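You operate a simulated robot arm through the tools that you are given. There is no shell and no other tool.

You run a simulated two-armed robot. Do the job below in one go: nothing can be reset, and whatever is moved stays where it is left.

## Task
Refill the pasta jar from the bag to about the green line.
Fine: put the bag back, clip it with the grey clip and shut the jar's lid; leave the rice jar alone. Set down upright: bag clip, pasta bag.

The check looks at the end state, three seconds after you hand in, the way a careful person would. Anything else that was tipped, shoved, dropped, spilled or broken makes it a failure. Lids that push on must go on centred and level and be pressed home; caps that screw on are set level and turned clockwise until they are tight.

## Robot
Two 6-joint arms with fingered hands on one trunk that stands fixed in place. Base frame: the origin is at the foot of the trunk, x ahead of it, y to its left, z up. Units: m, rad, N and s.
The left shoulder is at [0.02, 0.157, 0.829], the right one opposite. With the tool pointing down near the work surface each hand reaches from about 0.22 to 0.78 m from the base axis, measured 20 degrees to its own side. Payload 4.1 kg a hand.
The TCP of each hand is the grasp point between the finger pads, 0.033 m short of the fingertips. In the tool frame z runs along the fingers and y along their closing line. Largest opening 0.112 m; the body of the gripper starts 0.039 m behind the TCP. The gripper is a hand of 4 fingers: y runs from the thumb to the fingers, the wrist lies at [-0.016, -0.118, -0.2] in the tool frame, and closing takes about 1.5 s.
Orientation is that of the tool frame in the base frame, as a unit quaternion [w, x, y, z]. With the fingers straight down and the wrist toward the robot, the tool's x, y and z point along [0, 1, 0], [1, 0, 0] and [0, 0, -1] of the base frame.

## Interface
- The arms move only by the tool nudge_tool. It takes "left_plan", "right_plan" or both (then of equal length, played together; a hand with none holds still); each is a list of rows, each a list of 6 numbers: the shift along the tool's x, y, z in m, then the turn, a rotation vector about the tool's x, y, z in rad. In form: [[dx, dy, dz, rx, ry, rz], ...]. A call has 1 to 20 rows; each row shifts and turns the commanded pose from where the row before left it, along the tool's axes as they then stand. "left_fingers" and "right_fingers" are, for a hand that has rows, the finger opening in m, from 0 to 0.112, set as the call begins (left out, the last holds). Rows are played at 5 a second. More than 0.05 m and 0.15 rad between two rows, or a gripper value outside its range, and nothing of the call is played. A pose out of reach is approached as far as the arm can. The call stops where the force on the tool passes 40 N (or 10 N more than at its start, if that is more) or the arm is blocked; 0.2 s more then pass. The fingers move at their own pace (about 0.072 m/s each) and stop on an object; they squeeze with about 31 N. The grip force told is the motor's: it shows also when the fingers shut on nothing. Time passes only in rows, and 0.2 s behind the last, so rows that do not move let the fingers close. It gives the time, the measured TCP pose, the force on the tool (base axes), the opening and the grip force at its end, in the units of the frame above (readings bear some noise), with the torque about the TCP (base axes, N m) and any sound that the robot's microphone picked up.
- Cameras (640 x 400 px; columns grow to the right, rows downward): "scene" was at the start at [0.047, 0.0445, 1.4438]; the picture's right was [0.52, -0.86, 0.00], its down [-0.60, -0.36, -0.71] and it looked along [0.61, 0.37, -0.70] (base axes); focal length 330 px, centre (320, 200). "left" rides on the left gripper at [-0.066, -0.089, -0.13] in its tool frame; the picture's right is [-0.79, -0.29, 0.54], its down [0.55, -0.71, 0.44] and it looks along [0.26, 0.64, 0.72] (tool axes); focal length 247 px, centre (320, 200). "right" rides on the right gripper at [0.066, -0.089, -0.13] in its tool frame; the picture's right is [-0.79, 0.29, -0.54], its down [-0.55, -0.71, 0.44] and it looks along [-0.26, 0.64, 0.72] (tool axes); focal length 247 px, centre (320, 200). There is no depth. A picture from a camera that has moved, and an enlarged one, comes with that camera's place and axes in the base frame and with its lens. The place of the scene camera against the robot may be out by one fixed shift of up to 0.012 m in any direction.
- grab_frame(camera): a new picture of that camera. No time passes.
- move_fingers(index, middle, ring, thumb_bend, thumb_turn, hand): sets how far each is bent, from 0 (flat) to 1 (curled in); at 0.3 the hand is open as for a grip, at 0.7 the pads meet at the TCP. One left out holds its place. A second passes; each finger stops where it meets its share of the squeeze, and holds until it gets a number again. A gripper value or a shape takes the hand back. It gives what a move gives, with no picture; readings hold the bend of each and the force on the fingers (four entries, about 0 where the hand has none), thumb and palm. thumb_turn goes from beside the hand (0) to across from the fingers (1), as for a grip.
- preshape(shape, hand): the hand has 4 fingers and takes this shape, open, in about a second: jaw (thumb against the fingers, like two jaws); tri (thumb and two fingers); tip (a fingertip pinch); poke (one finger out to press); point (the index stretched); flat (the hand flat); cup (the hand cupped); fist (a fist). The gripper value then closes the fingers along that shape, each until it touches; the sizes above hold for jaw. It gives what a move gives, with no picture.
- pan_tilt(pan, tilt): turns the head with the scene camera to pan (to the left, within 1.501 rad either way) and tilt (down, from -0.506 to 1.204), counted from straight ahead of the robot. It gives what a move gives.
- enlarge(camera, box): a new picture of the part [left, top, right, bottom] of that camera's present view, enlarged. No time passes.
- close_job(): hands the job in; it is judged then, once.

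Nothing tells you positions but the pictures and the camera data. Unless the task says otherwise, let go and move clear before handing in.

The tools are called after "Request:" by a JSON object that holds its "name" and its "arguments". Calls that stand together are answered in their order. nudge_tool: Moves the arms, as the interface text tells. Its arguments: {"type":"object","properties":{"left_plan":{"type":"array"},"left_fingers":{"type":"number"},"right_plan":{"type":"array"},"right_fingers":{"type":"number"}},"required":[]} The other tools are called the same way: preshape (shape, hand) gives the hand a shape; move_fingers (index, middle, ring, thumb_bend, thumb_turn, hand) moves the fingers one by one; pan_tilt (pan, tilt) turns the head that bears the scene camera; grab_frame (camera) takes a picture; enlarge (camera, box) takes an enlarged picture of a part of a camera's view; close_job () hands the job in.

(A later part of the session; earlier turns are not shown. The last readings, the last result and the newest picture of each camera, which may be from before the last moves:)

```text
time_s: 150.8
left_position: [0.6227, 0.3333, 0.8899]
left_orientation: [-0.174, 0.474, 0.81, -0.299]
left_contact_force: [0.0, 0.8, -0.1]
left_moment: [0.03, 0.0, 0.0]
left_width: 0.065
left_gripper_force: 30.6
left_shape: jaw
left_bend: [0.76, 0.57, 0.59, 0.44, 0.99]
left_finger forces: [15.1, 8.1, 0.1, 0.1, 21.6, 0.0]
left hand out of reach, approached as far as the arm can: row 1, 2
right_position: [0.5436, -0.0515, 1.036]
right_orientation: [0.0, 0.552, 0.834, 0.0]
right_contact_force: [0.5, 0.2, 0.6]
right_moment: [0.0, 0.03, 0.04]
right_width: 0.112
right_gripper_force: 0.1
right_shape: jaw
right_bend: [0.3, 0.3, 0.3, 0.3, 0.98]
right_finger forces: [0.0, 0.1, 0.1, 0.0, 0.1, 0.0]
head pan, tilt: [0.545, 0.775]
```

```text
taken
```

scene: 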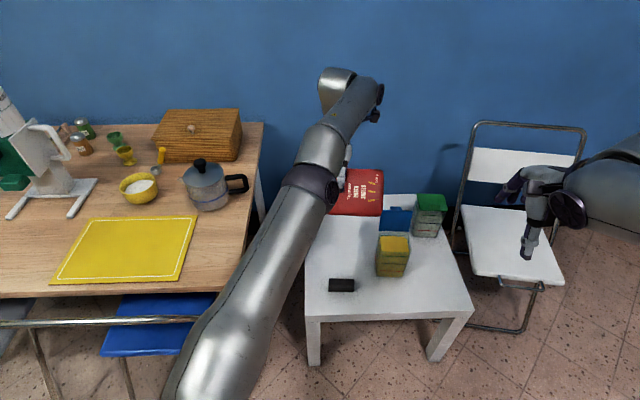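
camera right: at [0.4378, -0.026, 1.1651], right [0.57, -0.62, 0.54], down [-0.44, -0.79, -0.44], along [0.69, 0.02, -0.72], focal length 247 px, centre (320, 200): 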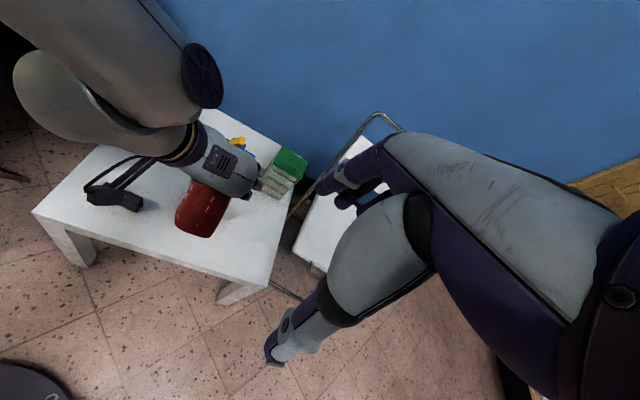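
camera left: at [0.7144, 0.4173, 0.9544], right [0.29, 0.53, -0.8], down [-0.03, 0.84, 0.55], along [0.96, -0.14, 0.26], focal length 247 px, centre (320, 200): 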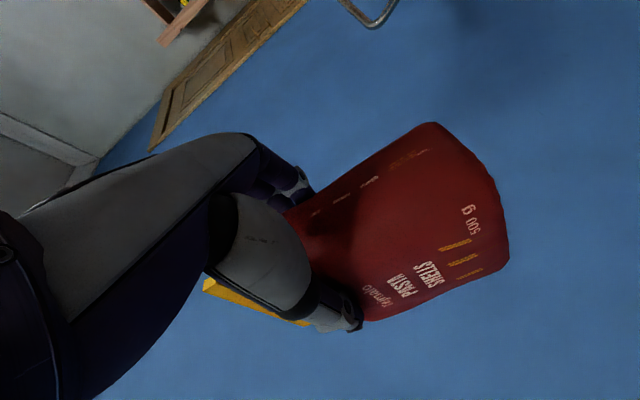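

I'll probe which way the arm is willing to move from here: first level the hand again at this position.

Request:
{"name": "nudge_tool", "arguments": {"left_plan": [[0, 0, 0, -0.13, 0, 0], [0, 0, 0, -0.13, 0, 0]]}}

Request:
{"name": "nudge_tool", "arguments": {"left_plan": [[0.03, 0, 0, 0, 0, 0], [0.03, 0, 0, 0, 0, 0]]}}

Request:
{"name": "grab_frame", "arguments": {"camera": "scene"}}

Request:
{"name": "grab_frame", "arguments": {"camera": "right"}}

```text
time_s: 151.4
left_position: [0.6689, 0.3449, 0.9017]
left_orientation: [-0.11, 0.493, 0.841, -0.194]
left_contact_force: [0.1, 0.2, -0.9]
left_moment: [-0.02, -0.01, 0.0]
left_width: 0.0646
left_gripper_force: 30.8
left_shape: jaw
left_bend: [0.76, 0.57, 0.59, 0.44, 0.99]
left_finger forces: [15.1, 7.9, 0.0, 0.1, 21.6, 0.0]
left hand out of reach, approached as far as the arm can: row 1, 2
right_position: [0.5439, -0.051, 1.0359]
right_orientation: [0.0, 0.551, 0.834, 0.0]
right_contact_force: [0.4, 0.1, -0.5]
right_moment: [-0.01, 0.03, -0.04]
right_width: 0.1117
right_gripper_force: 0.0
right_shape: jaw
right_bend: [0.3, 0.3, 0.3, 0.3, 0.98]
right_finger forces: [0.0, 0.1, 0.0, 0.0, 0.1, 0.1]
head pan, tilt: [0.545, 0.775]
```

```text
time_s: 152.0
left_position: [0.6556, 0.4003, 0.9035]
left_orientation: [-0.109, 0.493, 0.841, -0.193]
left_contact_force: [0.0, -0.1, 0.0]
left_moment: [0.07, 0.01, 0.02]
left_width: 0.0649
left_gripper_force: 31.2
left_shape: jaw
left_bend: [0.76, 0.57, 0.59, 0.44, 0.99]
left_finger forces: [15.1, 7.8, 0.0, 0.0, 21.6, 0.1]
left hand out of reach, approached as far as the arm can: row 1, 2
right_position: [0.5462, -0.0515, 1.0349]
right_orientation: [0.0, 0.551, 0.835, 0.0]
right_contact_force: [-0.1, 0.1, -1.0]
right_moment: [0.09, -0.03, 0.02]
right_width: 0.1119
right_gripper_force: 0.0
right_shape: jaw
right_bend: [0.3, 0.3, 0.3, 0.3, 0.98]
right_finger forces: [0.1, 0.0, 0.0, 0.0, 0.0, 0.1]
head pan, tilt: [0.545, 0.775]
```

```text
taken
```

scene: 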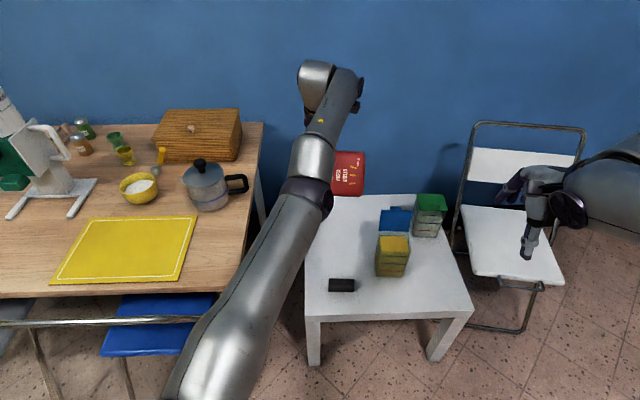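

```text
taken
camera right: at [0.4378, -0.0264, 1.1651], right [0.57, -0.62, 0.54], down [-0.44, -0.79, -0.44], along [0.69, 0.02, -0.72], focal length 247 px, centre (320, 200)
```

right: 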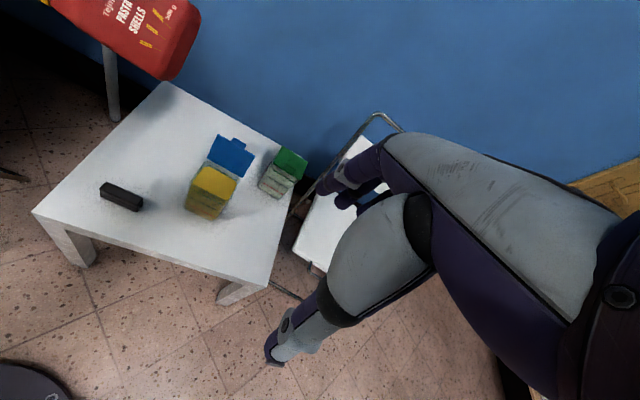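

The arm is fully straight (a singular pose). Pulling back upward can't bend it, but moving the hand straight down should flex the elbow properly. Trying that.

Request:
{"name": "nudge_tool", "arguments": {"left_plan": [[0, 0.0195, 0.04, 0, 0, 0], [0, 0.0195, 0.04, 0, 0, 0]]}}

Request:
{"name": "grab_frame", "arguments": {"camera": "scene"}}

```text
time_s: 152.6
left_position: [0.6677, 0.4059, 0.8176]
left_orientation: [-0.11, 0.492, 0.841, -0.195]
left_contact_force: [-0.8, 0.2, -0.1]
left_moment: [0.06, -0.03, -0.01]
left_width: 0.065
left_gripper_force: 31.2
left_shape: jaw
left_bend: [0.76, 0.57, 0.59, 0.44, 0.99]
left_finger forces: [15.2, 7.9, 0.0, 0.0, 21.7, 0.0]
left hand out of reach, approached as far as the arm can: row 1, 2
right_position: [0.5444, -0.0522, 1.0363]
right_orientation: [0.0, 0.552, 0.834, 0.0]
right_contact_force: [-1.0, -0.4, 0.4]
right_moment: [-0.03, -0.01, 0.04]
right_width: 0.1115
right_gripper_force: 0.1
right_shape: jaw
right_bend: [0.3, 0.3, 0.3, 0.3, 0.98]
right_finger forces: [0.0, 0.1, 0.0, 0.1, 0.0, 0.0]
head pan, tilt: [0.545, 0.775]
```

```text
taken
```

scene: 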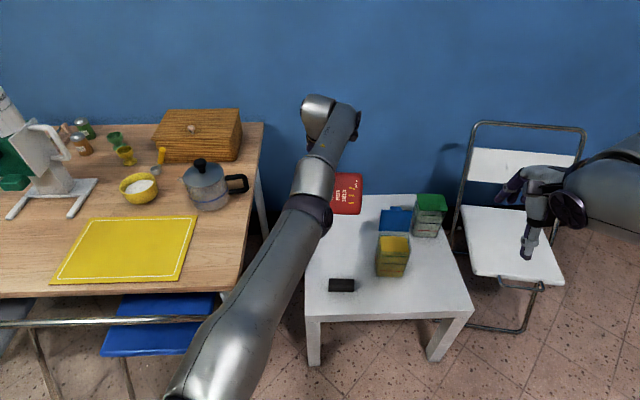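

It's beginning to flex (distance shrinking). I'll keep going down a little with a slight pull back.

Request:
{"name": "nudge_tool", "arguments": {"left_plan": [[0, 0.0, 0.03, 0, 0, 0], [0, 0.0, 0.03, 0, 0, 0]]}}

Request:
{"name": "nudge_tool", "arguments": {"left_plan": [[0, -0.03, 0.01, 0, 0, 0], [0, -0.03, 0.01, 0, 0, 0]]}}

Request:
{"name": "grab_frame", "arguments": {"camera": "scene"}}

```text
time_s: 153.2
left_position: [0.674, 0.4013, 0.7633]
left_orientation: [-0.109, 0.493, 0.841, -0.194]
left_contact_force: [-0.3, 0.7, 0.1]
left_moment: [0.01, -0.04, -0.02]
left_width: 0.0649
left_gripper_force: 31.4
left_shape: jaw
left_bend: [0.76, 0.57, 0.59, 0.44, 0.99]
left_finger forces: [15.1, 7.9, 0.0, 0.0, 21.6, 0.0]
left hand out of reach, approached as far as the arm can: row 1, 2
right_position: [0.5454, -0.0513, 1.0363]
right_orientation: [0.0, 0.552, 0.834, 0.0]
right_contact_force: [-0.6, 0.0, 0.4]
right_moment: [-0.01, -0.03, 0.02]
right_width: 0.1117
right_gripper_force: 0.0
right_shape: jaw
right_bend: [0.3, 0.3, 0.3, 0.3, 0.98]
right_finger forces: [0.0, 0.1, 0.0, 0.0, 0.0, 0.0]
head pan, tilt: [0.545, 0.775]
```

```text
time_s: 153.8
left_position: [0.6761, 0.3903, 0.7719]
left_orientation: [-0.11, 0.493, 0.841, -0.194]
left_contact_force: [0.2, 0.1, -1.0]
left_moment: [0.03, -0.02, 0.0]
left_width: 0.0652
left_gripper_force: 31.0
left_shape: jaw
left_bend: [0.76, 0.57, 0.59, 0.44, 0.99]
left_finger forces: [15.1, 7.9, 0.0, 0.1, 21.8, 0.0]
left hand out of reach, approached as far as the arm can: row 1, 2
right_position: [0.5441, -0.0512, 1.037]
right_orientation: [0.0, 0.551, 0.834, -0.001]
right_contact_force: [-0.5, -0.6, -0.2]
right_moment: [-0.02, 0.03, 0.0]
right_width: 0.1117
right_gripper_force: 0.0
right_shape: jaw
right_bend: [0.3, 0.3, 0.3, 0.3, 0.98]
right_finger forces: [0.1, 0.0, 0.0, 0.1, 0.0, 0.0]
head pan, tilt: [0.545, 0.775]
```

```text
taken
```

scene: 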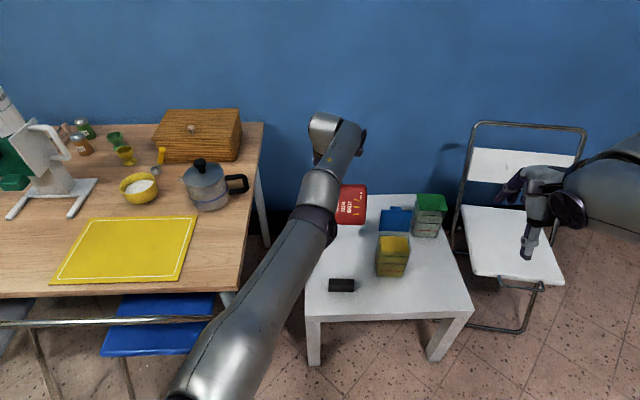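

Request:
{"name": "nudge_tool", "arguments": {"left_plan": [[0.0067, -0.0198, 0.0427, 0, 0, 0], [0.0067, -0.0198, 0.0427, 0, 0, 0]]}}

Request:
{"name": "grab_frame", "arguments": {"camera": "scene"}}

```text
time_s: 154.4
left_position: [0.6778, 0.3831, 0.7075]
left_orientation: [-0.109, 0.492, 0.842, -0.194]
left_contact_force: [-0.1, 0.7, -0.2]
left_moment: [0.01, -0.03, 0.03]
left_width: 0.0649
left_gripper_force: 31.2
left_shape: jaw
left_bend: [0.76, 0.57, 0.59, 0.44, 0.99]
left_finger forces: [15.2, 7.7, 0.1, 0.0, 21.7, 0.1]
left hand out of reach, approached as far as the arm can: row 1, 2
right_position: [0.544, -0.0513, 1.036]
right_orientation: [0.001, 0.551, 0.835, 0.0]
right_contact_force: [-0.5, 0.2, 0.0]
right_moment: [0.01, -0.04, 0.0]
right_width: 0.1114
right_gripper_force: 0.0
right_shape: jaw
right_bend: [0.3, 0.3, 0.3, 0.3, 0.98]
right_finger forces: [0.0, 0.1, 0.1, 0.0, 0.0, 0.1]
head pan, tilt: [0.545, 0.775]
```

```text
taken
```

scene: 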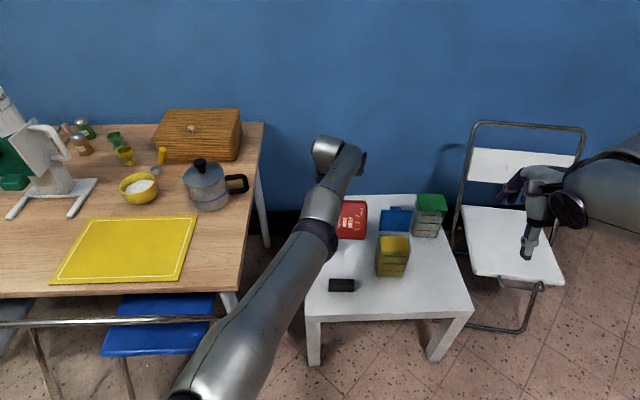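

Now I understand: the wrist bend is at its limit in an elbow-low pose. If I tilt the hand further back (fingers toward the robot, spout side up), the forearm is forced down and the elbow should pop up through straight. I'll rise first, then tilt.

Request:
{"name": "nudge_tool", "arguments": {"left_plan": [[0, -0.018, -0.036, 0, 0, 0], [0, -0.018, -0.036, 0, 0, 0], [0, -0.018, -0.036, 0, 0, 0]]}}

Request:
{"name": "nudge_tool", "arguments": {"left_plan": [[0, 0, 0, 0.13, 0, 0], [0, 0, 0, 0.13, 0, 0], [0, 0, 0, 0.13, 0, 0], [0, 0, 0, 0.13, 0, 0]]}}

Request:
{"name": "grab_frame", "arguments": {"camera": "scene"}}

```text
time_s: 155.2
left_position: [0.6773, 0.384, 0.8286]
left_orientation: [-0.109, 0.493, 0.841, -0.195]
left_contact_force: [-0.1, -0.1, -0.5]
left_moment: [0.06, -0.01, -0.02]
left_width: 0.0646
left_gripper_force: 31.0
left_shape: jaw
left_bend: [0.76, 0.57, 0.59, 0.44, 0.99]
left_finger forces: [15.2, 7.9, 0.0, 0.0, 21.7, 0.0]
left hand out of reach, approached as far as the arm can: row 1
right_position: [0.5451, -0.0505, 1.0354]
right_orientation: [0.0, 0.551, 0.834, 0.0]
right_contact_force: [0.3, 0.1, 0.0]
right_moment: [-0.03, 0.03, -0.01]
right_width: 0.1115
right_gripper_force: 0.0
right_shape: jaw
right_bend: [0.3, 0.3, 0.3, 0.3, 0.98]
right_finger forces: [0.0, 0.0, 0.0, 0.1, 0.0, 0.0]
head pan, tilt: [0.545, 0.775]
```

```text
time_s: 156.2
left_position: [0.5704, 0.3463, 0.8207]
left_orientation: [-0.233, 0.449, 0.762, -0.404]
left_contact_force: [0.3, -0.2, -1.0]
left_moment: [0.01, 0.0, 0.01]
left_width: 0.065
left_gripper_force: 30.7
left_shape: jaw
left_bend: [0.76, 0.57, 0.59, 0.44, 0.99]
left_finger forces: [15.2, 7.9, 0.0, 0.0, 21.6, 0.1]
left hand out of reach, approached as far as the arm can: row 1, 2, 3, 4
right_position: [0.5442, -0.0509, 1.0358]
right_orientation: [0.0, 0.551, 0.834, 0.0]
right_contact_force: [-0.1, -0.5, -0.1]
right_moment: [0.0, 0.01, -0.02]
right_width: 0.1117
right_gripper_force: 0.0
right_shape: jaw
right_bend: [0.3, 0.3, 0.3, 0.3, 0.98]
right_finger forces: [0.0, 0.0, 0.0, 0.1, 0.1, 0.1]
head pan, tilt: [0.545, 0.775]
```

```text
taken
```

scene: 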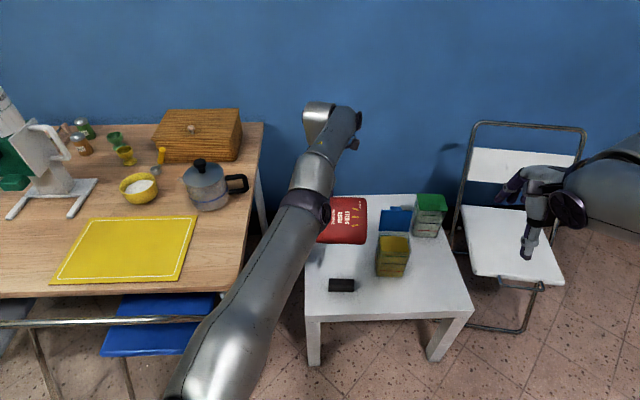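

The wrist always stays on the same sphere, so the elbow is just past straight. I'll push slightly outward (to straighten), then downward (to flex it the right way), then inward.

Request:
{"name": "nudge_tool", "arguments": {"left_plan": [[-0.0087, 0.0253, -0.042, 0, 0, 0], [0, 0.038, 0.026, 0, 0, 0], [0, 0.038, 0.026, 0, 0, 0]]}}

Request:
{"name": "nudge_tool", "arguments": {"left_plan": [[0.0087, -0.01, 0.045, 0, 0, 0], [0.0087, -0.01, 0.045, 0, 0, 0]]}}

Request:
{"name": "grab_frame", "arguments": {"camera": "scene"}}

```text
time_s: 157.0
left_position: [0.5708, 0.3463, 0.7281]
left_orientation: [-0.232, 0.449, 0.763, -0.404]
left_contact_force: [0.1, -0.5, -1.6]
left_moment: [0.03, 0.02, 0.03]
left_width: 0.0649
left_gripper_force: 31.2
left_shape: jaw
left_bend: [0.76, 0.57, 0.59, 0.44, 0.99]
left_finger forces: [15.2, 7.9, 0.0, 0.1, 21.7, 0.0]
left hand out of reach, approached as far as the arm can: row 1
right_position: [0.5445, -0.0506, 1.0354]
right_orientation: [0.0, 0.551, 0.834, 0.001]
right_contact_force: [0.6, 0.6, -0.1]
right_moment: [0.0, 0.0, 0.01]
right_width: 0.1119
right_gripper_force: 0.0
right_shape: jaw
right_bend: [0.3, 0.3, 0.3, 0.3, 0.98]
right_finger forces: [0.0, 0.0, 0.0, 0.0, 0.1, 0.1]
head pan, tilt: [0.545, 0.775]
```

```text
time_s: 157.6
left_position: [0.568, 0.3451, 0.7183]
left_orientation: [-0.233, 0.449, 0.763, -0.404]
left_contact_force: [1.3, 0.0, -0.5]
left_moment: [0.01, -0.04, -0.02]
left_width: 0.0648
left_gripper_force: 30.8
left_shape: jaw
left_bend: [0.76, 0.57, 0.59, 0.44, 0.99]
left_finger forces: [15.2, 7.9, 0.1, 0.0, 21.7, 0.1]
left hand out of reach, approached as far as the arm can: row 1, 2
right_position: [0.5453, -0.0509, 1.0354]
right_orientation: [0.0, 0.551, 0.834, -0.001]
right_contact_force: [0.1, -0.6, 0.8]
right_moment: [0.01, 0.01, 0.02]
right_width: 0.1118
right_gripper_force: 0.2
right_shape: jaw
right_bend: [0.3, 0.3, 0.3, 0.3, 0.98]
right_finger forces: [0.0, 0.1, 0.0, 0.0, 0.0, 0.0]
head pan, tilt: [0.545, 0.775]
```

```text
taken
```

scene: 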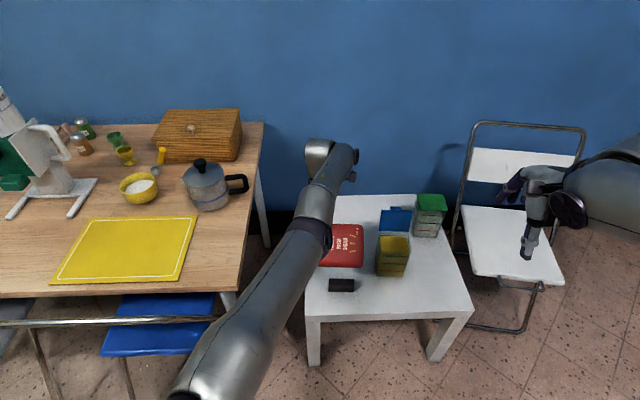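

The elbow is parked at its straight limit where inward motion has almost no leverage, but it did creep a few millimetres. I'll apply a long series of inward rows so it gradually unbends.

Request:
{"name": "nudge_tool", "arguments": {"left_plan": [[0.0087, -0.018, 0.042, 0, 0, 0], [0.0087, -0.018, 0.042, 0, 0, 0], [0.0087, -0.018, 0.042, 0, 0, 0], [0.0087, -0.018, 0.042, 0, 0, 0], [0.0087, -0.018, 0.042, 0, 0, 0], [0.0087, -0.018, 0.042, 0, 0, 0]]}}

Request:
{"name": "grab_frame", "arguments": {"camera": "scene"}}

```text
time_s: 159.0
left_position: [0.566, 0.3429, 0.6988]
left_orientation: [-0.233, 0.449, 0.762, -0.404]
left_contact_force: [-0.4, 0.9, -0.2]
left_moment: [0.03, -0.01, -0.04]
left_width: 0.0651
left_gripper_force: 31.2
left_shape: jaw
left_bend: [0.76, 0.57, 0.59, 0.44, 0.99]
left_finger forces: [15.2, 7.9, 0.1, 0.0, 21.7, 0.1]
left hand out of reach, approached as far as the arm can: row 1, 2, 3, 4, 5, 6
right_position: [0.5455, -0.0511, 1.0357]
right_orientation: [0.0, 0.551, 0.834, 0.0]
right_contact_force: [-0.1, 0.4, 0.3]
right_moment: [0.0, -0.01, -0.01]
right_width: 0.1118
right_gripper_force: 0.2
right_shape: jaw
right_bend: [0.3, 0.3, 0.3, 0.3, 0.98]
right_finger forces: [0.1, 0.0, 0.0, 0.0, 0.0, 0.0]
head pan, tilt: [0.545, 0.775]
```

```text
taken
```

scene: 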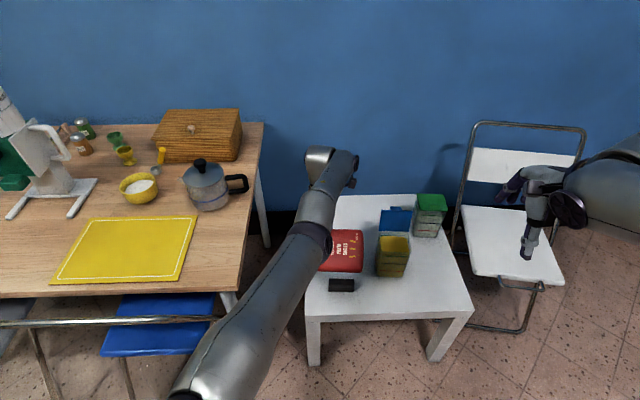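

Still locked. I'll raise again, then try pushing outward-and-down (to flip the elbow past straight) followed by inward-and-down.

Request:
{"name": "nudge_tool", "arguments": {"left_plan": [[0, -0.0412, -0.0282, 0, 0, 0], [0, -0.0412, -0.0282, 0, 0, 0], [0, -0.0412, -0.0282, 0, 0, 0], [0, -0.0412, -0.0282, 0, 0, 0], [0, -0.0412, -0.0282, 0, 0, 0], [0, -0.0412, -0.0282, 0, 0, 0]]}}

Request:
{"name": "nudge_tool", "arguments": {"left_plan": [[-0.0069, 0.0465, -0.0155, 0, 0, 0], [-0.0069, 0.0465, -0.0155, 0, 0, 0], [0.0017, 0.0315, 0.0334, 0, 0, 0], [0.0069, -0.0058, 0.0437, 0, 0, 0]]}}

Request:
{"name": "grab_frame", "arguments": {"camera": "scene"}}

```text
time_s: 160.4
left_position: [0.5385, 0.3392, 0.9799]
left_orientation: [-0.233, 0.448, 0.763, -0.404]
left_contact_force: [0.3, -0.1, -1.4]
left_moment: [0.04, 0.04, 0.0]
left_width: 0.0651
left_gripper_force: 31.1
left_shape: jaw
left_bend: [0.76, 0.57, 0.59, 0.44, 0.99]
left_finger forces: [15.4, 7.9, 0.0, 0.1, 22.1, 0.0]
left hand out of reach, approached as far as the arm can: row 1, 4, 5, 6
right_position: [0.5455, -0.052, 1.0355]
right_orientation: [-0.001, 0.551, 0.835, -0.001]
right_contact_force: [0.3, -0.4, -0.6]
right_moment: [0.0, 0.04, 0.01]
right_width: 0.1117
right_gripper_force: 0.1
right_shape: jaw
right_bend: [0.3, 0.3, 0.3, 0.3, 0.98]
right_finger forces: [0.1, 0.1, 0.0, 0.1, 0.0, 0.0]
head pan, tilt: [0.545, 0.775]
```

```text
time_s: 161.4
left_position: [0.5085, 0.3315, 0.862]
left_orientation: [-0.232, 0.448, 0.763, -0.403]
left_contact_force: [0.4, 0.5, -0.5]
left_moment: [0.05, -0.02, 0.0]
left_width: 0.0646
left_gripper_force: 31.1
left_shape: jaw
left_bend: [0.76, 0.57, 0.59, 0.44, 0.99]
left_finger forces: [15.6, 7.8, 0.0, 0.0, 22.0, 0.0]
left hand out of reach, approached as far as the arm can: row 1, 2
right_position: [0.5444, -0.0517, 1.0359]
right_orientation: [0.0, 0.551, 0.835, 0.001]
right_contact_force: [-0.2, 0.3, 0.4]
right_moment: [0.01, -0.01, 0.01]
right_width: 0.1116
right_gripper_force: 0.1
right_shape: jaw
right_bend: [0.3, 0.3, 0.3, 0.3, 0.98]
right_finger forces: [0.1, 0.1, 0.0, 0.1, 0.0, 0.1]
head pan, tilt: [0.545, 0.775]
```

```text
taken
```

scene: 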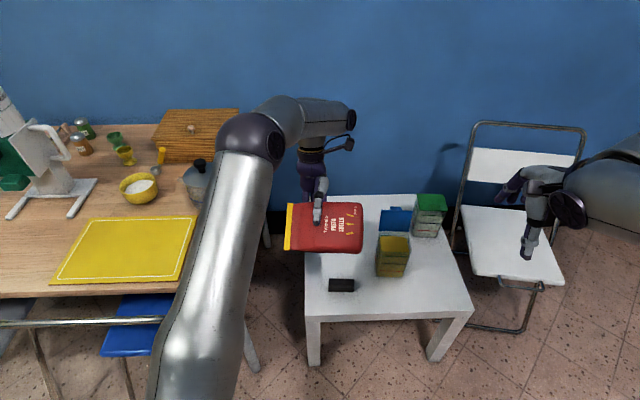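

The elbow has flipped back to its normal raised posture, with the bag still firmly held. I'll level the hand again.

Request:
{"name": "nudge_tool", "arguments": {"left_plan": [[0, 0, 0, -0.138, 0, 0], [0, 0, 0, -0.138, 0, 0], [0, 0, 0, -0.138, 0, 0], [0, 0, 0, -0.138, 0, 0], [0, 0, 0, -0.138, 0, 0], [0, 0, 0, -0.138, 0, 0], [0, 0, 0, -0.138, 0, 0]]}}

Request:
{"name": "grab_frame", "arguments": {"camera": "scene"}}

Request:
{"name": "grab_frame", "arguments": {"camera": "right"}}

```text
time_s: 163.0
left_position: [0.5066, 0.329, 0.8619]
left_orientation: [0.002, 0.504, 0.864, -0.003]
left_contact_force: [0.2, -0.1, -0.5]
left_moment: [0.04, -0.05, -0.01]
left_width: 0.0649
left_gripper_force: 30.9
left_shape: jaw
left_bend: [0.76, 0.57, 0.59, 0.44, 0.99]
left_finger forces: [15.4, 8.9, 0.1, 0.0, 22.7, 0.0]
right_position: [0.5466, -0.0509, 1.0351]
right_orientation: [-0.001, 0.551, 0.835, 0.001]
right_contact_force: [0.4, -0.6, 0.5]
right_moment: [-0.04, 0.0, 0.01]
right_width: 0.1114
right_gripper_force: 0.0
right_shape: jaw
right_bend: [0.3, 0.3, 0.3, 0.3, 0.98]
right_finger forces: [0.0, 0.0, 0.1, 0.0, 0.0, 0.1]
head pan, tilt: [0.545, 0.775]
```

```text
taken
```

scene: 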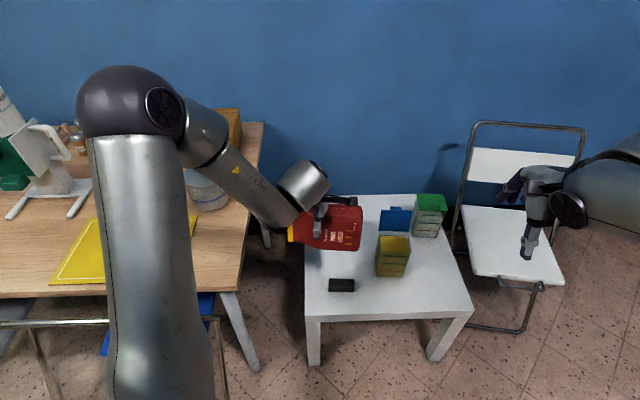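

```text
taken
camera right: at [0.4377, -0.0262, 1.1651], right [0.57, -0.62, 0.54], down [-0.44, -0.79, -0.44], along [0.69, 0.02, -0.72], focal length 247 px, centre (320, 200)
```

right: 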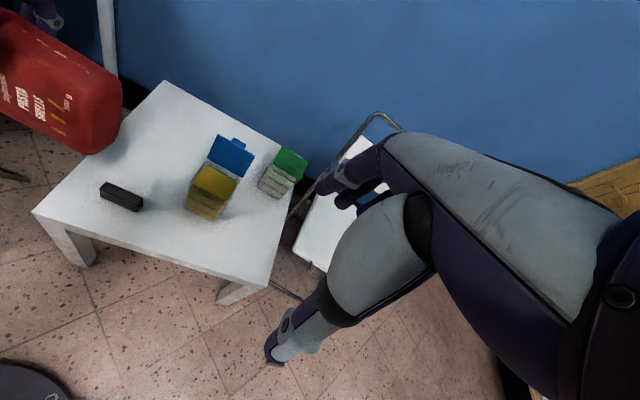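

Normal posture again, bag level, table clean. I'll go to (0.64, 0.365, 0.775) and do the quarter turn there, as it worked earlier at that height.

Request:
{"name": "nudge_tool", "arguments": {"left_plan": [[-0.0068, 0.0267, 0.0174, 0, 0, 0], [-0.0068, 0.0267, 0.0174, 0, 0, 0], [-0.0068, 0.0267, 0.0174, 0, 0, 0], [-0.0068, 0.0267, 0.0174, 0, 0, 0], [-0.0068, 0.0267, 0.0174, 0, 0, 0]]}}

Request:
{"name": "nudge_tool", "arguments": {"left_plan": [[0, 0, 0, 0, 0, 0.1], [0, 0, 0, 0, 0, 0.1], [0, 0, 0, 0, 0, 0.1], [0, 0, 0, 0, 0, 0.1], [0, 0, 0, 0, 0, 0.1]]}}

Request:
{"name": "grab_frame", "arguments": {"camera": "scene"}}

```text
time_s: 164.2
left_position: [0.6429, 0.3644, 0.7747]
left_orientation: [0.003, 0.505, 0.863, -0.003]
left_contact_force: [0.5, -1.5, -0.4]
left_moment: [0.03, -0.01, -0.01]
left_width: 0.0649
left_gripper_force: 31.0
left_shape: jaw
left_bend: [0.76, 0.57, 0.59, 0.44, 0.99]
left_finger forces: [15.3, 8.7, 0.1, 0.0, 22.8, 0.1]
right_position: [0.5432, -0.0506, 1.0364]
right_orientation: [-0.001, 0.551, 0.834, 0.0]
right_contact_force: [-0.8, -0.5, -0.6]
right_moment: [-0.01, -0.04, -0.01]
right_width: 0.1119
right_gripper_force: 0.2
right_shape: jaw
right_bend: [0.3, 0.3, 0.3, 0.3, 0.98]
right_finger forces: [0.0, 0.0, 0.1, 0.1, 0.0, 0.0]
head pan, tilt: [0.545, 0.775]
```

```text
time_s: 165.4
left_position: [0.6407, 0.3665, 0.7756]
left_orientation: [0.002, 0.703, 0.711, -0.003]
left_contact_force: [-0.9, -0.4, -0.5]
left_moment: [0.05, 0.01, -0.01]
left_width: 0.0647
left_gripper_force: 30.5
left_shape: jaw
left_bend: [0.76, 0.57, 0.59, 0.44, 0.99]
left_finger forces: [15.5, 8.6, 0.0, 0.1, 22.6, 0.0]
right_position: [0.5444, -0.052, 1.0348]
right_orientation: [0.0, 0.551, 0.834, -0.001]
right_contact_force: [0.3, -0.5, 0.8]
right_moment: [0.0, 0.03, -0.02]
right_width: 0.1118
right_gripper_force: 0.1
right_shape: jaw
right_bend: [0.3, 0.3, 0.3, 0.3, 0.98]
right_finger forces: [0.0, 0.0, 0.0, 0.1, 0.0, 0.0]
head pan, tilt: [0.545, 0.775]
```

```text
taken
```

scene: 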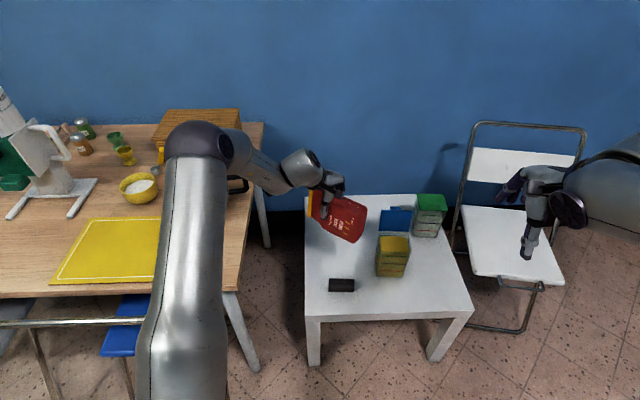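

Request:
{"name": "nudge_tool", "arguments": {"left_plan": [[0, 0, 0, 0, 0, 0.12], [0, 0, 0, 0, 0, 0.12]]}}

Request:
{"name": "nudge_tool", "arguments": {"left_plan": [[0, 0, 0, 0, 0, 0.12], [0, 0, 0, 0, 0, 0.12]]}}

Request:
{"name": "grab_frame", "arguments": {"camera": "scene"}}

```text
time_s: 166.0
left_position: [0.641, 0.3669, 0.7753]
left_orientation: [0.004, 0.703, 0.712, -0.001]
left_contact_force: [0.2, -0.2, 0.4]
left_moment: [0.01, -0.03, 0.0]
left_width: 0.0644
left_gripper_force: 31.2
left_shape: jaw
left_bend: [0.76, 0.57, 0.59, 0.44, 0.99]
left_finger forces: [15.4, 8.5, 0.0, 0.0, 22.6, 0.1]
left hand out of reach, approached as far as the arm can: row 1, 2
right_position: [0.5449, -0.0506, 1.0359]
right_orientation: [0.0, 0.551, 0.834, 0.001]
right_contact_force: [0.0, 0.4, -0.1]
right_moment: [0.02, 0.0, 0.01]
right_width: 0.1115
right_gripper_force: 0.0
right_shape: jaw
right_bend: [0.3, 0.3, 0.3, 0.3, 0.98]
right_finger forces: [0.1, 0.0, 0.1, 0.0, 0.0, 0.0]
head pan, tilt: [0.545, 0.775]
```

```text
time_s: 166.6
left_position: [0.6138, 0.3732, 0.7737]
left_orientation: [-0.025, 0.741, 0.671, -0.019]
left_contact_force: [0.6, -0.6, 0.0]
left_moment: [0.09, 0.0, -0.01]
left_width: 0.0646
left_gripper_force: 30.8
left_shape: jaw
left_bend: [0.76, 0.57, 0.59, 0.44, 0.99]
left_finger forces: [15.5, 8.5, 0.1, 0.0, 22.6, 0.0]
left hand out of reach, approached as far as the arm can: row 1, 2
right_position: [0.5467, -0.0512, 1.0368]
right_orientation: [0.001, 0.551, 0.834, 0.001]
right_contact_force: [0.7, 0.0, -0.2]
right_moment: [0.06, 0.01, -0.01]
right_width: 0.1116
right_gripper_force: 0.1
right_shape: jaw
right_bend: [0.3, 0.3, 0.3, 0.3, 0.98]
right_finger forces: [0.0, 0.2, 0.0, 0.0, 0.1, 0.1]
head pan, tilt: [0.545, 0.775]
```

```text
taken
```

scene: 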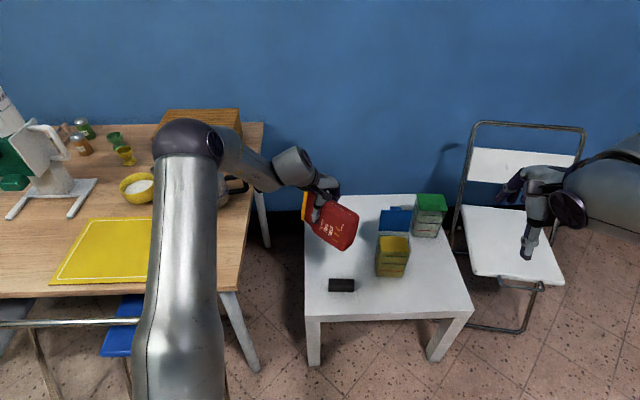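

I'll back up slightly, shift to the spot where the turn went through before (0.672, 0.372), and retry there in one continuous run.

Request:
{"name": "nudge_tool", "arguments": {"left_plan": [[0, 0, 0, 0, 0, -0.12], [0, 0, 0, 0, 0, -0.12], [0.0, 0.03, 0, -0.02, 0.02, 0], [0.0, 0.03, 0, -0.02, 0.02, 0]]}}

```text
time_s: 167.6
left_position: [0.676, 0.3828, 0.772]
left_orientation: [-0.03, 0.655, 0.754, 0.015]
left_contact_force: [0.4, 0.7, -0.4]
left_moment: [0.0, 0.0, 0.0]
left_width: 0.0647
left_gripper_force: 30.5
left_shape: jaw
left_bend: [0.76, 0.57, 0.59, 0.44, 0.99]
left_finger forces: [15.9, 8.4, 0.1, 0.0, 22.6, 0.0]
right_position: [0.5457, -0.0501, 1.036]
right_orientation: [0.0, 0.551, 0.835, 0.0]
right_contact_force: [-0.1, -0.2, 0.1]
right_moment: [0.04, 0.0, 0.01]
right_width: 0.1117
right_gripper_force: 0.0
right_shape: jaw
right_bend: [0.3, 0.3, 0.3, 0.3, 0.98]
right_finger forces: [0.0, 0.0, 0.0, 0.0, 0.1, 0.0]
head pan, tilt: [0.545, 0.775]
```

Request:
{"name": "nudge_tool", "arguments": {"left_plan": [[-0.01, -0.005, 0, -0.0165, -0.065, 0], [0, 0, 0, 0, 0, 0.13], [0, 0, 0, 0, 0, 0.13], [0, 0, 0, 0, 0, 0.13], [0, 0, 0, 0, 0, 0.13], [0, 0, 0, 0, 0, 0.13]]}}

Request:
{"name": "grab_frame", "arguments": {"camera": "scene"}}

```text
time_s: 169.0
left_position: [0.6823, 0.3691, 0.7791]
left_orientation: [0.016, 0.834, 0.551, 0.012]
left_contact_force: [0.7, 0.6, -0.3]
left_moment: [0.02, 0.0, 0.01]
left_width: 0.0647
left_gripper_force: 31.0
left_shape: jaw
left_bend: [0.76, 0.57, 0.59, 0.44, 0.99]
left_finger forces: [16.0, 8.4, 0.0, 0.0, 22.6, 0.1]
left hand out of reach, approached as far as the arm can: row 4
right_position: [0.545, -0.0507, 1.0361]
right_orientation: [0.0, 0.551, 0.834, 0.001]
right_contact_force: [-0.9, 0.4, 0.6]
right_moment: [-0.04, 0.04, -0.02]
right_width: 0.1116
right_gripper_force: 0.1
right_shape: jaw
right_bend: [0.3, 0.3, 0.3, 0.3, 0.98]
right_finger forces: [0.0, 0.0, 0.1, 0.0, 0.0, 0.1]
head pan, tilt: [0.545, 0.775]
```

```text
taken
```

scene: 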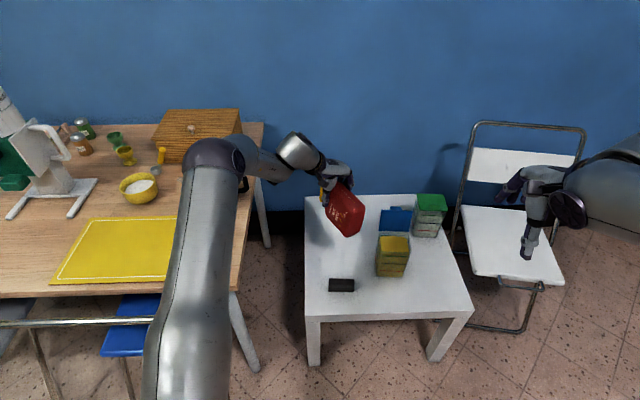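

Crossed with only one marginal row. Continuing to the -57° heading while easing back a little.

Request:
{"name": "nudge_tool", "arguments": {"left_plan": [[-0.006, -0.004, 0, 0, 0, 0.12], [-0.006, -0.002, 0, 0, 0, 0.12], [-0.006, 0, 0, 0, 0, 0.12], [-0.006, 0, 0, 0, 0, 0.12], [-0.006, 0, 0, 0, 0, 0.11]]}}

Request:
{"name": "grab_frame", "arguments": {"camera": "scene"}}

```text
time_s: 170.2
left_position: [0.6586, 0.3476, 0.7779]
left_orientation: [0.011, 0.958, 0.285, 0.017]
left_contact_force: [0.5, 0.6, -0.7]
left_moment: [0.01, -0.02, -0.03]
left_width: 0.0646
left_gripper_force: 31.4
left_shape: jaw
left_bend: [0.76, 0.57, 0.59, 0.44, 0.99]
left_finger forces: [16.0, 8.4, 0.0, 0.0, 22.7, 0.0]
right_position: [0.5452, -0.0509, 1.0356]
right_orientation: [0.0, 0.552, 0.834, 0.0]
right_contact_force: [0.3, 0.7, -0.4]
right_moment: [0.0, 0.02, 0.02]
right_width: 0.1116
right_gripper_force: 0.1
right_shape: jaw
right_bend: [0.3, 0.3, 0.3, 0.3, 0.98]
right_finger forces: [0.1, 0.0, 0.0, 0.1, 0.0, 0.1]
head pan, tilt: [0.545, 0.775]
```

```text
taken
```

scene: 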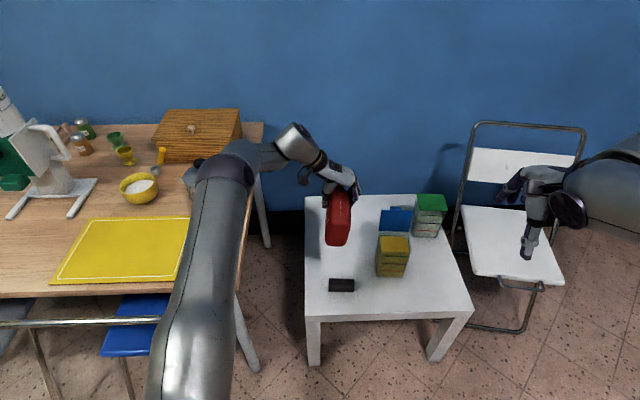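

Now in the right posture. Raise to z≈0.89, then bring the bag upright in stages, checking each.

Request:
{"name": "nudge_tool", "arguments": {"left_plan": [[0, 0, -0.037, 0.01, 0, 0], [0, 0, -0.037, 0.01, 0, 0], [0, 0, -0.037, 0, 0, 0]]}}

Request:
{"name": "nudge_tool", "arguments": {"left_plan": [[0, 0, 0, 0, 0.131, 0], [0, 0, 0, 0, 0.131, 0], [0, 0, 0, 0, 0.131, 0]]}}

Request:
{"name": "nudge_tool", "arguments": {"left_plan": [[0, 0, 0, 0, 0.1, 0]]}}

Request:
{"name": "grab_frame", "arguments": {"camera": "scene"}}

```text
time_s: 171.0
left_position: [0.656, 0.3457, 0.8925]
left_orientation: [0.002, 0.959, 0.285, 0.013]
left_contact_force: [0.1, 0.0, -1.5]
left_moment: [0.0, -0.05, -0.02]
left_width: 0.0646
left_gripper_force: 30.6
left_shape: jaw
left_bend: [0.76, 0.57, 0.59, 0.44, 0.99]
left_finger forces: [16.0, 8.5, 0.0, 0.1, 22.7, 0.0]
right_position: [0.5446, -0.051, 1.0358]
right_orientation: [0.0, 0.551, 0.834, 0.0]
right_contact_force: [0.2, -0.2, 0.0]
right_moment: [0.0, 0.05, 0.01]
right_width: 0.1117
right_gripper_force: 0.0
right_shape: jaw
right_bend: [0.3, 0.3, 0.3, 0.3, 0.98]
right_finger forces: [0.1, 0.1, 0.0, 0.0, 0.0, 0.0]
head pan, tilt: [0.545, 0.775]
```

```text
time_s: 171.8
left_position: [0.6561, 0.3483, 0.8903]
left_orientation: [-0.055, 0.937, 0.281, 0.202]
left_contact_force: [0.0, 0.7, -0.5]
left_moment: [-0.05, -0.01, -0.01]
left_width: 0.0648
left_gripper_force: 31.2
left_shape: jaw
left_bend: [0.76, 0.57, 0.59, 0.44, 0.99]
left_finger forces: [16.0, 8.6, 0.1, 0.0, 22.8, 0.0]
right_position: [0.5446, -0.051, 1.0359]
right_orientation: [-0.001, 0.551, 0.834, 0.0]
right_contact_force: [-0.1, -0.1, -0.2]
right_moment: [-0.04, 0.03, -0.04]
right_width: 0.1114
right_gripper_force: 0.0
right_shape: jaw
right_bend: [0.3, 0.3, 0.3, 0.3, 0.98]
right_finger forces: [0.0, 0.0, 0.1, 0.0, 0.0, 0.1]
head pan, tilt: [0.545, 0.775]
```

```text
time_s: 172.2
left_position: [0.6552, 0.35, 0.8899]
left_orientation: [-0.068, 0.926, 0.278, 0.247]
left_contact_force: [0.4, 0.5, -0.5]
left_moment: [0.0, 0.02, -0.02]
left_width: 0.0646
left_gripper_force: 30.8
left_shape: jaw
left_bend: [0.76, 0.57, 0.59, 0.44, 0.99]
left_finger forces: [16.1, 8.8, 0.0, 0.1, 22.8, 0.0]
right_position: [0.5449, -0.0504, 1.0356]
right_orientation: [0.0, 0.551, 0.834, 0.0]
right_contact_force: [-0.4, 0.0, 0.2]
right_moment: [0.0, 0.03, 0.0]
right_width: 0.1118
right_gripper_force: 0.0
right_shape: jaw
right_bend: [0.3, 0.3, 0.3, 0.3, 0.98]
right_finger forces: [0.0, 0.0, 0.1, 0.1, 0.0, 0.0]
head pan, tilt: [0.545, 0.775]
```

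```text
taken
```

scene: 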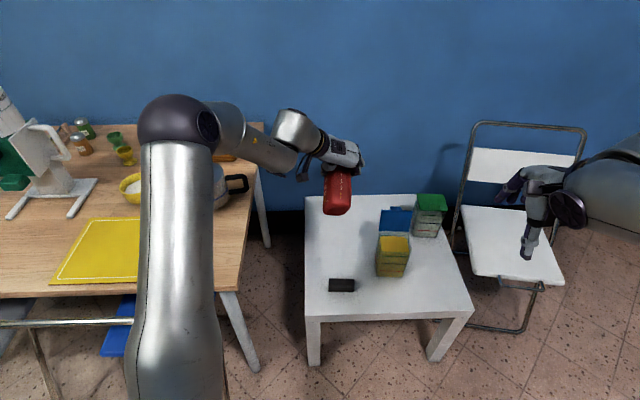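

Everything is reachable and matches the earlier path. Continuing to upright.

Request:
{"name": "nudge_tool", "arguments": {"left_plan": [[0, 0, 0, 0, 0.12, 0], [0, 0, 0, 0, 0.12, 0], [0, 0, 0, 0, 0.12, 0]]}}

Request:
{"name": "nudge_tool", "arguments": {"left_plan": [[0, 0, 0, 0, 0.13, 0], [0, 0, 0, 0, 0.13, 0], [0, 0, 0, 0, 0.13, 0], [0, 0, 0, 0, 0.13, 0], [0, 0, 0, 0, 0.1, 0]]}}

Request:
{"name": "grab_frame", "arguments": {"camera": "scene"}}

Request:
{"name": "grab_frame", "arguments": {"camera": "left"}}

```text
time_s: 173.0
left_position: [0.663, 0.3492, 0.898]
left_orientation: [-0.1, 0.879, 0.264, 0.385]
left_contact_force: [0.4, 0.7, -1.3]
left_moment: [0.03, -0.01, -0.01]
left_width: 0.0648
left_gripper_force: 31.0
left_shape: jaw
left_bend: [0.76, 0.57, 0.59, 0.44, 0.99]
left_finger forces: [16.0, 9.2, 0.0, 0.1, 23.3, 0.1]
left hand out of reach, approached as far as the arm can: row 1, 2
right_position: [0.5445, -0.0493, 1.0358]
right_orientation: [0.0, 0.551, 0.834, -0.001]
right_contact_force: [0.0, -0.4, 0.3]
right_moment: [0.01, -0.02, 0.01]
right_width: 0.1119
right_gripper_force: 0.1
right_shape: jaw
right_bend: [0.3, 0.3, 0.3, 0.3, 0.98]
right_finger forces: [0.1, 0.0, 0.1, 0.0, 0.0, 0.0]
head pan, tilt: [0.545, 0.775]
```

```text
time_s: 174.2
left_position: [0.6625, 0.3494, 0.8985]
left_orientation: [-0.176, 0.719, 0.221, 0.635]
left_contact_force: [0.0, -0.5, -0.8]
left_moment: [-0.01, 0.01, 0.01]
left_width: 0.0648
left_gripper_force: 31.0
left_shape: jaw
left_bend: [0.76, 0.57, 0.59, 0.44, 0.99]
left_finger forces: [16.0, 8.8, 0.0, 0.0, 23.1, 0.0]
right_position: [0.5455, -0.052, 1.0368]
right_orientation: [0.0, 0.551, 0.834, 0.0]
right_contact_force: [-0.6, 0.3, 0.2]
right_moment: [0.0, -0.02, 0.01]
right_width: 0.1117
right_gripper_force: 0.1
right_shape: jaw
right_bend: [0.3, 0.3, 0.3, 0.3, 0.98]
right_finger forces: [0.0, 0.0, 0.1, 0.0, 0.0, 0.0]
head pan, tilt: [0.545, 0.775]
```

```text
taken
```

scene: 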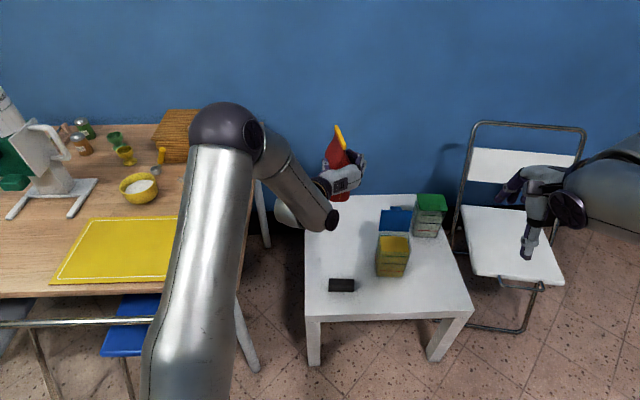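

```text
taken
camera left: at [0.4998, 0.3481, 0.8467], right [0.22, 0.45, -0.86], down [0.03, 0.88, 0.47], along [0.98, -0.13, 0.18], focal length 247 px, centre (320, 200)
```

left: 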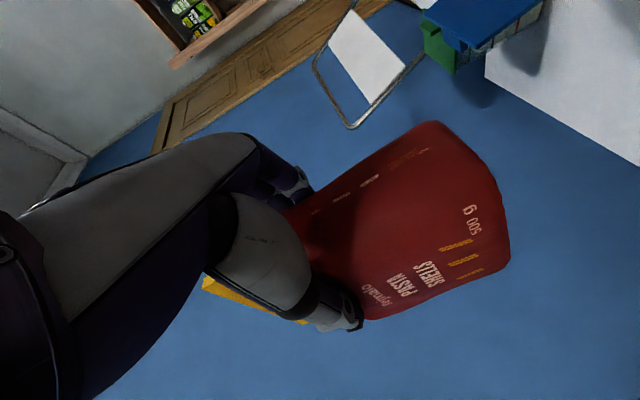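

The bag is upright again and hasn't slipped. I'll fine-level it, return over its spot, and lower along the same path.

Request:
{"name": "nudge_tool", "arguments": {"left_plan": [[0, 0, -0.0216, 0, 0.132, 0.0276], [-0.04, 0, 0, 0, 0, 0], [-0.04, 0, 0, 0, 0, 0], [-0.04, 0, 0, 0, 0, 0], [-0.04, 0, 0, 0, 0, 0], [-0.04, 0, 0, 0, 0, 0], [-0.035, 0, 0, 0, 0, 0]]}}

Request:
{"name": "grab_frame", "arguments": {"camera": "scene"}}

Request:
{"name": "enlarge", "arguments": {"camera": "right", "box": [30, 40, 250, 260]}}

```text
time_s: 175.8
left_position: [0.6441, 0.3385, 0.6653]
left_orientation: [-0.198, 0.679, 0.199, 0.678]
left_contact_force: [-0.7, 0.0, -1.0]
left_moment: [-0.01, 0.04, -0.01]
left_width: 0.0649
left_gripper_force: 31.0
left_shape: jaw
left_bend: [0.76, 0.57, 0.59, 0.44, 0.99]
left_finger forces: [16.2, 8.7, 0.1, 0.0, 23.0, 0.1]
right_position: [0.5449, -0.0512, 1.0355]
right_orientation: [0.0, 0.552, 0.834, 0.001]
right_contact_force: [0.1, -0.2, 0.2]
right_moment: [-0.02, -0.04, -0.02]
right_width: 0.1115
right_gripper_force: 0.0
right_shape: jaw
right_bend: [0.3, 0.3, 0.3, 0.3, 0.98]
right_finger forces: [0.0, 0.1, 0.1, 0.1, 0.0, 0.0]
head pan, tilt: [0.545, 0.775]
```

```text
taken
```

scene: 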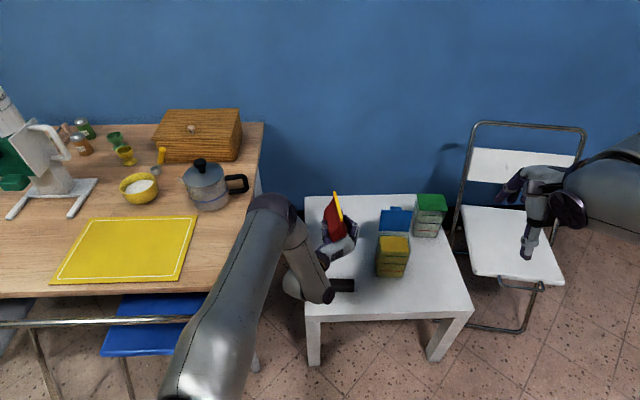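

```text
1.82 times, centred on (140, 150) of right
camera zoom: at [0.4376, -0.0262, 1.1652], right [0.57, -0.62, 0.54], down [-0.44, -0.79, -0.44], along [0.69, 0.02, -0.72], focal length 449 px, centre (647, 291)
```

zoom: 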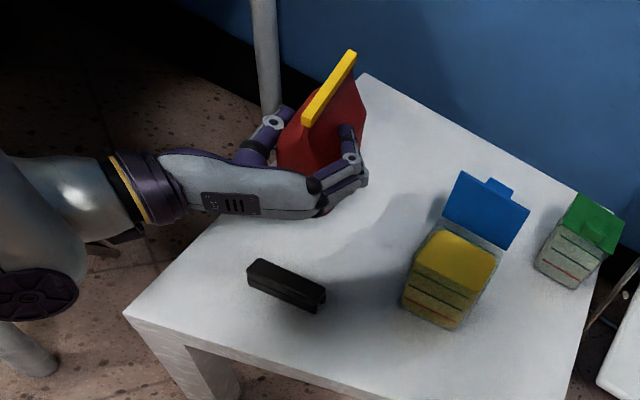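

Now lowering gently to the table; contact is expected at TCP z≈0.560.

Request:
{"name": "nudge_tool", "arguments": {"left_plan": [[-0.03, 0, 0, 0, 0, 0], [-0.03, 0, 0, 0, 0, 0], [-0.02, 0, 0, 0, 0, 0], [-0.014, 0, 0, 0, 0, 0]]}}

Request:
{"name": "nudge_tool", "arguments": {"left_plan": [[-0.004, 0, 0, 0, 0, 0]]}}

Request:
{"name": "nudge_tool", "arguments": {"left_plan": [[-0.003, 0, 0, 0, 0, 0]]}}

Request:
{"name": "nudge_tool", "arguments": {"left_plan": [[-0.003, 0, 0, 0, 0, 0]]}}

Request:
{"name": "enlarge", "arguments": {"camera": "right", "box": [30, 60, 250, 260]}}

```text
time_s: 176.8
left_position: [0.6436, 0.3376, 0.5715]
left_orientation: [-0.199, 0.68, 0.199, 0.677]
left_contact_force: [0.0, 0.3, -0.7]
left_moment: [0.02, -0.01, -0.02]
left_width: 0.0648
left_gripper_force: 31.1
left_shape: jaw
left_bend: [0.76, 0.57, 0.59, 0.44, 0.99]
left_finger forces: [16.2, 8.5, 0.0, 0.1, 22.9, 0.0]
right_position: [0.5447, -0.0519, 1.0363]
right_orientation: [0.0, 0.551, 0.834, 0.0]
right_contact_force: [-0.4, 0.5, -0.2]
right_moment: [0.01, 0.03, 0.0]
right_width: 0.1116
right_gripper_force: 0.1
right_shape: jaw
right_bend: [0.3, 0.3, 0.3, 0.3, 0.98]
right_finger forces: [0.1, 0.1, 0.1, 0.1, 0.0, 0.0]
head pan, tilt: [0.545, 0.775]
```

```text
time_s: 177.2
left_position: [0.6442, 0.3371, 0.5671]
left_orientation: [-0.199, 0.68, 0.199, 0.677]
left_contact_force: [-1.2, -0.1, -0.5]
left_moment: [0.0, 0.01, 0.02]
left_width: 0.0647
left_gripper_force: 30.4
left_shape: jaw
left_bend: [0.76, 0.57, 0.59, 0.44, 0.99]
left_finger forces: [16.2, 8.6, 0.1, 0.1, 22.9, 0.0]
right_position: [0.546, -0.0507, 1.0365]
right_orientation: [0.0, 0.551, 0.834, 0.0]
right_contact_force: [-0.4, 0.6, -0.3]
right_moment: [0.0, -0.01, -0.02]
right_width: 0.1117
right_gripper_force: 0.1
right_shape: jaw
right_bend: [0.3, 0.3, 0.3, 0.3, 0.98]
right_finger forces: [0.0, 0.1, 0.0, 0.0, 0.0, 0.1]
head pan, tilt: [0.545, 0.775]
```

```text
time_s: 177.6
left_position: [0.6438, 0.3373, 0.5636]
left_orientation: [-0.2, 0.68, 0.2, 0.677]
left_contact_force: [0.2, -0.1, -0.3]
left_moment: [-0.04, 0.0, -0.01]
left_width: 0.0647
left_gripper_force: 31.4
left_shape: jaw
left_bend: [0.76, 0.57, 0.59, 0.44, 0.99]
left_finger forces: [16.0, 8.5, 0.0, 0.0, 22.9, 0.1]
right_position: [0.5454, -0.0508, 1.0382]
right_orientation: [-0.001, 0.552, 0.834, -0.001]
right_contact_force: [-1.0, 0.0, 0.0]
right_moment: [0.01, 0.0, -0.02]
right_width: 0.1115
right_gripper_force: 0.1
right_shape: jaw
right_bend: [0.3, 0.3, 0.3, 0.3, 0.98]
right_finger forces: [0.0, 0.0, 0.1, 0.1, 0.1, 0.0]
head pan, tilt: [0.545, 0.775]
```

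```text
time_s: 178.0
left_position: [0.6447, 0.3383, 0.5624]
left_orientation: [-0.199, 0.68, 0.199, 0.677]
left_contact_force: [-0.8, 1.0, 3.3]
left_moment: [-0.05, 0.01, 0.0]
left_width: 0.0648
left_gripper_force: 30.6
left_shape: jaw
left_bend: [0.76, 0.57, 0.59, 0.44, 0.99]
left_finger forces: [16.0, 8.9, 0.0, 0.1, 23.4, 0.0]
right_position: [0.5447, -0.0512, 1.0357]
right_orientation: [0.0, 0.551, 0.834, 0.0]
right_contact_force: [0.0, -0.1, 0.4]
right_moment: [-0.02, -0.01, 0.03]
right_width: 0.1117
right_gripper_force: 0.2
right_shape: jaw
right_bend: [0.3, 0.3, 0.3, 0.3, 0.98]
right_finger forces: [0.0, 0.0, 0.0, 0.1, 0.0, 0.0]
head pan, tilt: [0.545, 0.775]
```

```text
2.00 times, centred on (140, 160) of right
camera zoom: at [0.4376, -0.0261, 1.1651], right [0.57, -0.62, 0.54], down [-0.44, -0.79, -0.44], along [0.69, 0.02, -0.72], focal length 494 px, centre (680, 280)
```

zoom: 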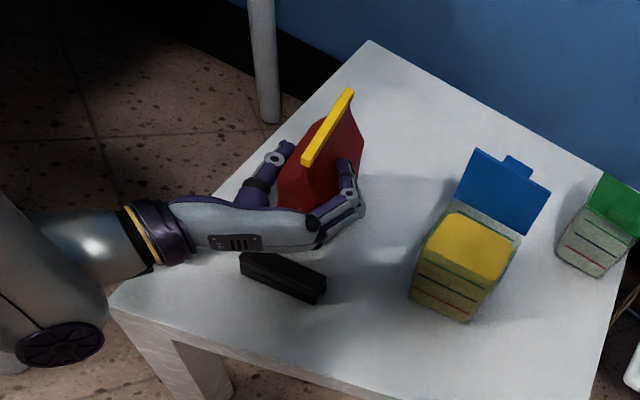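

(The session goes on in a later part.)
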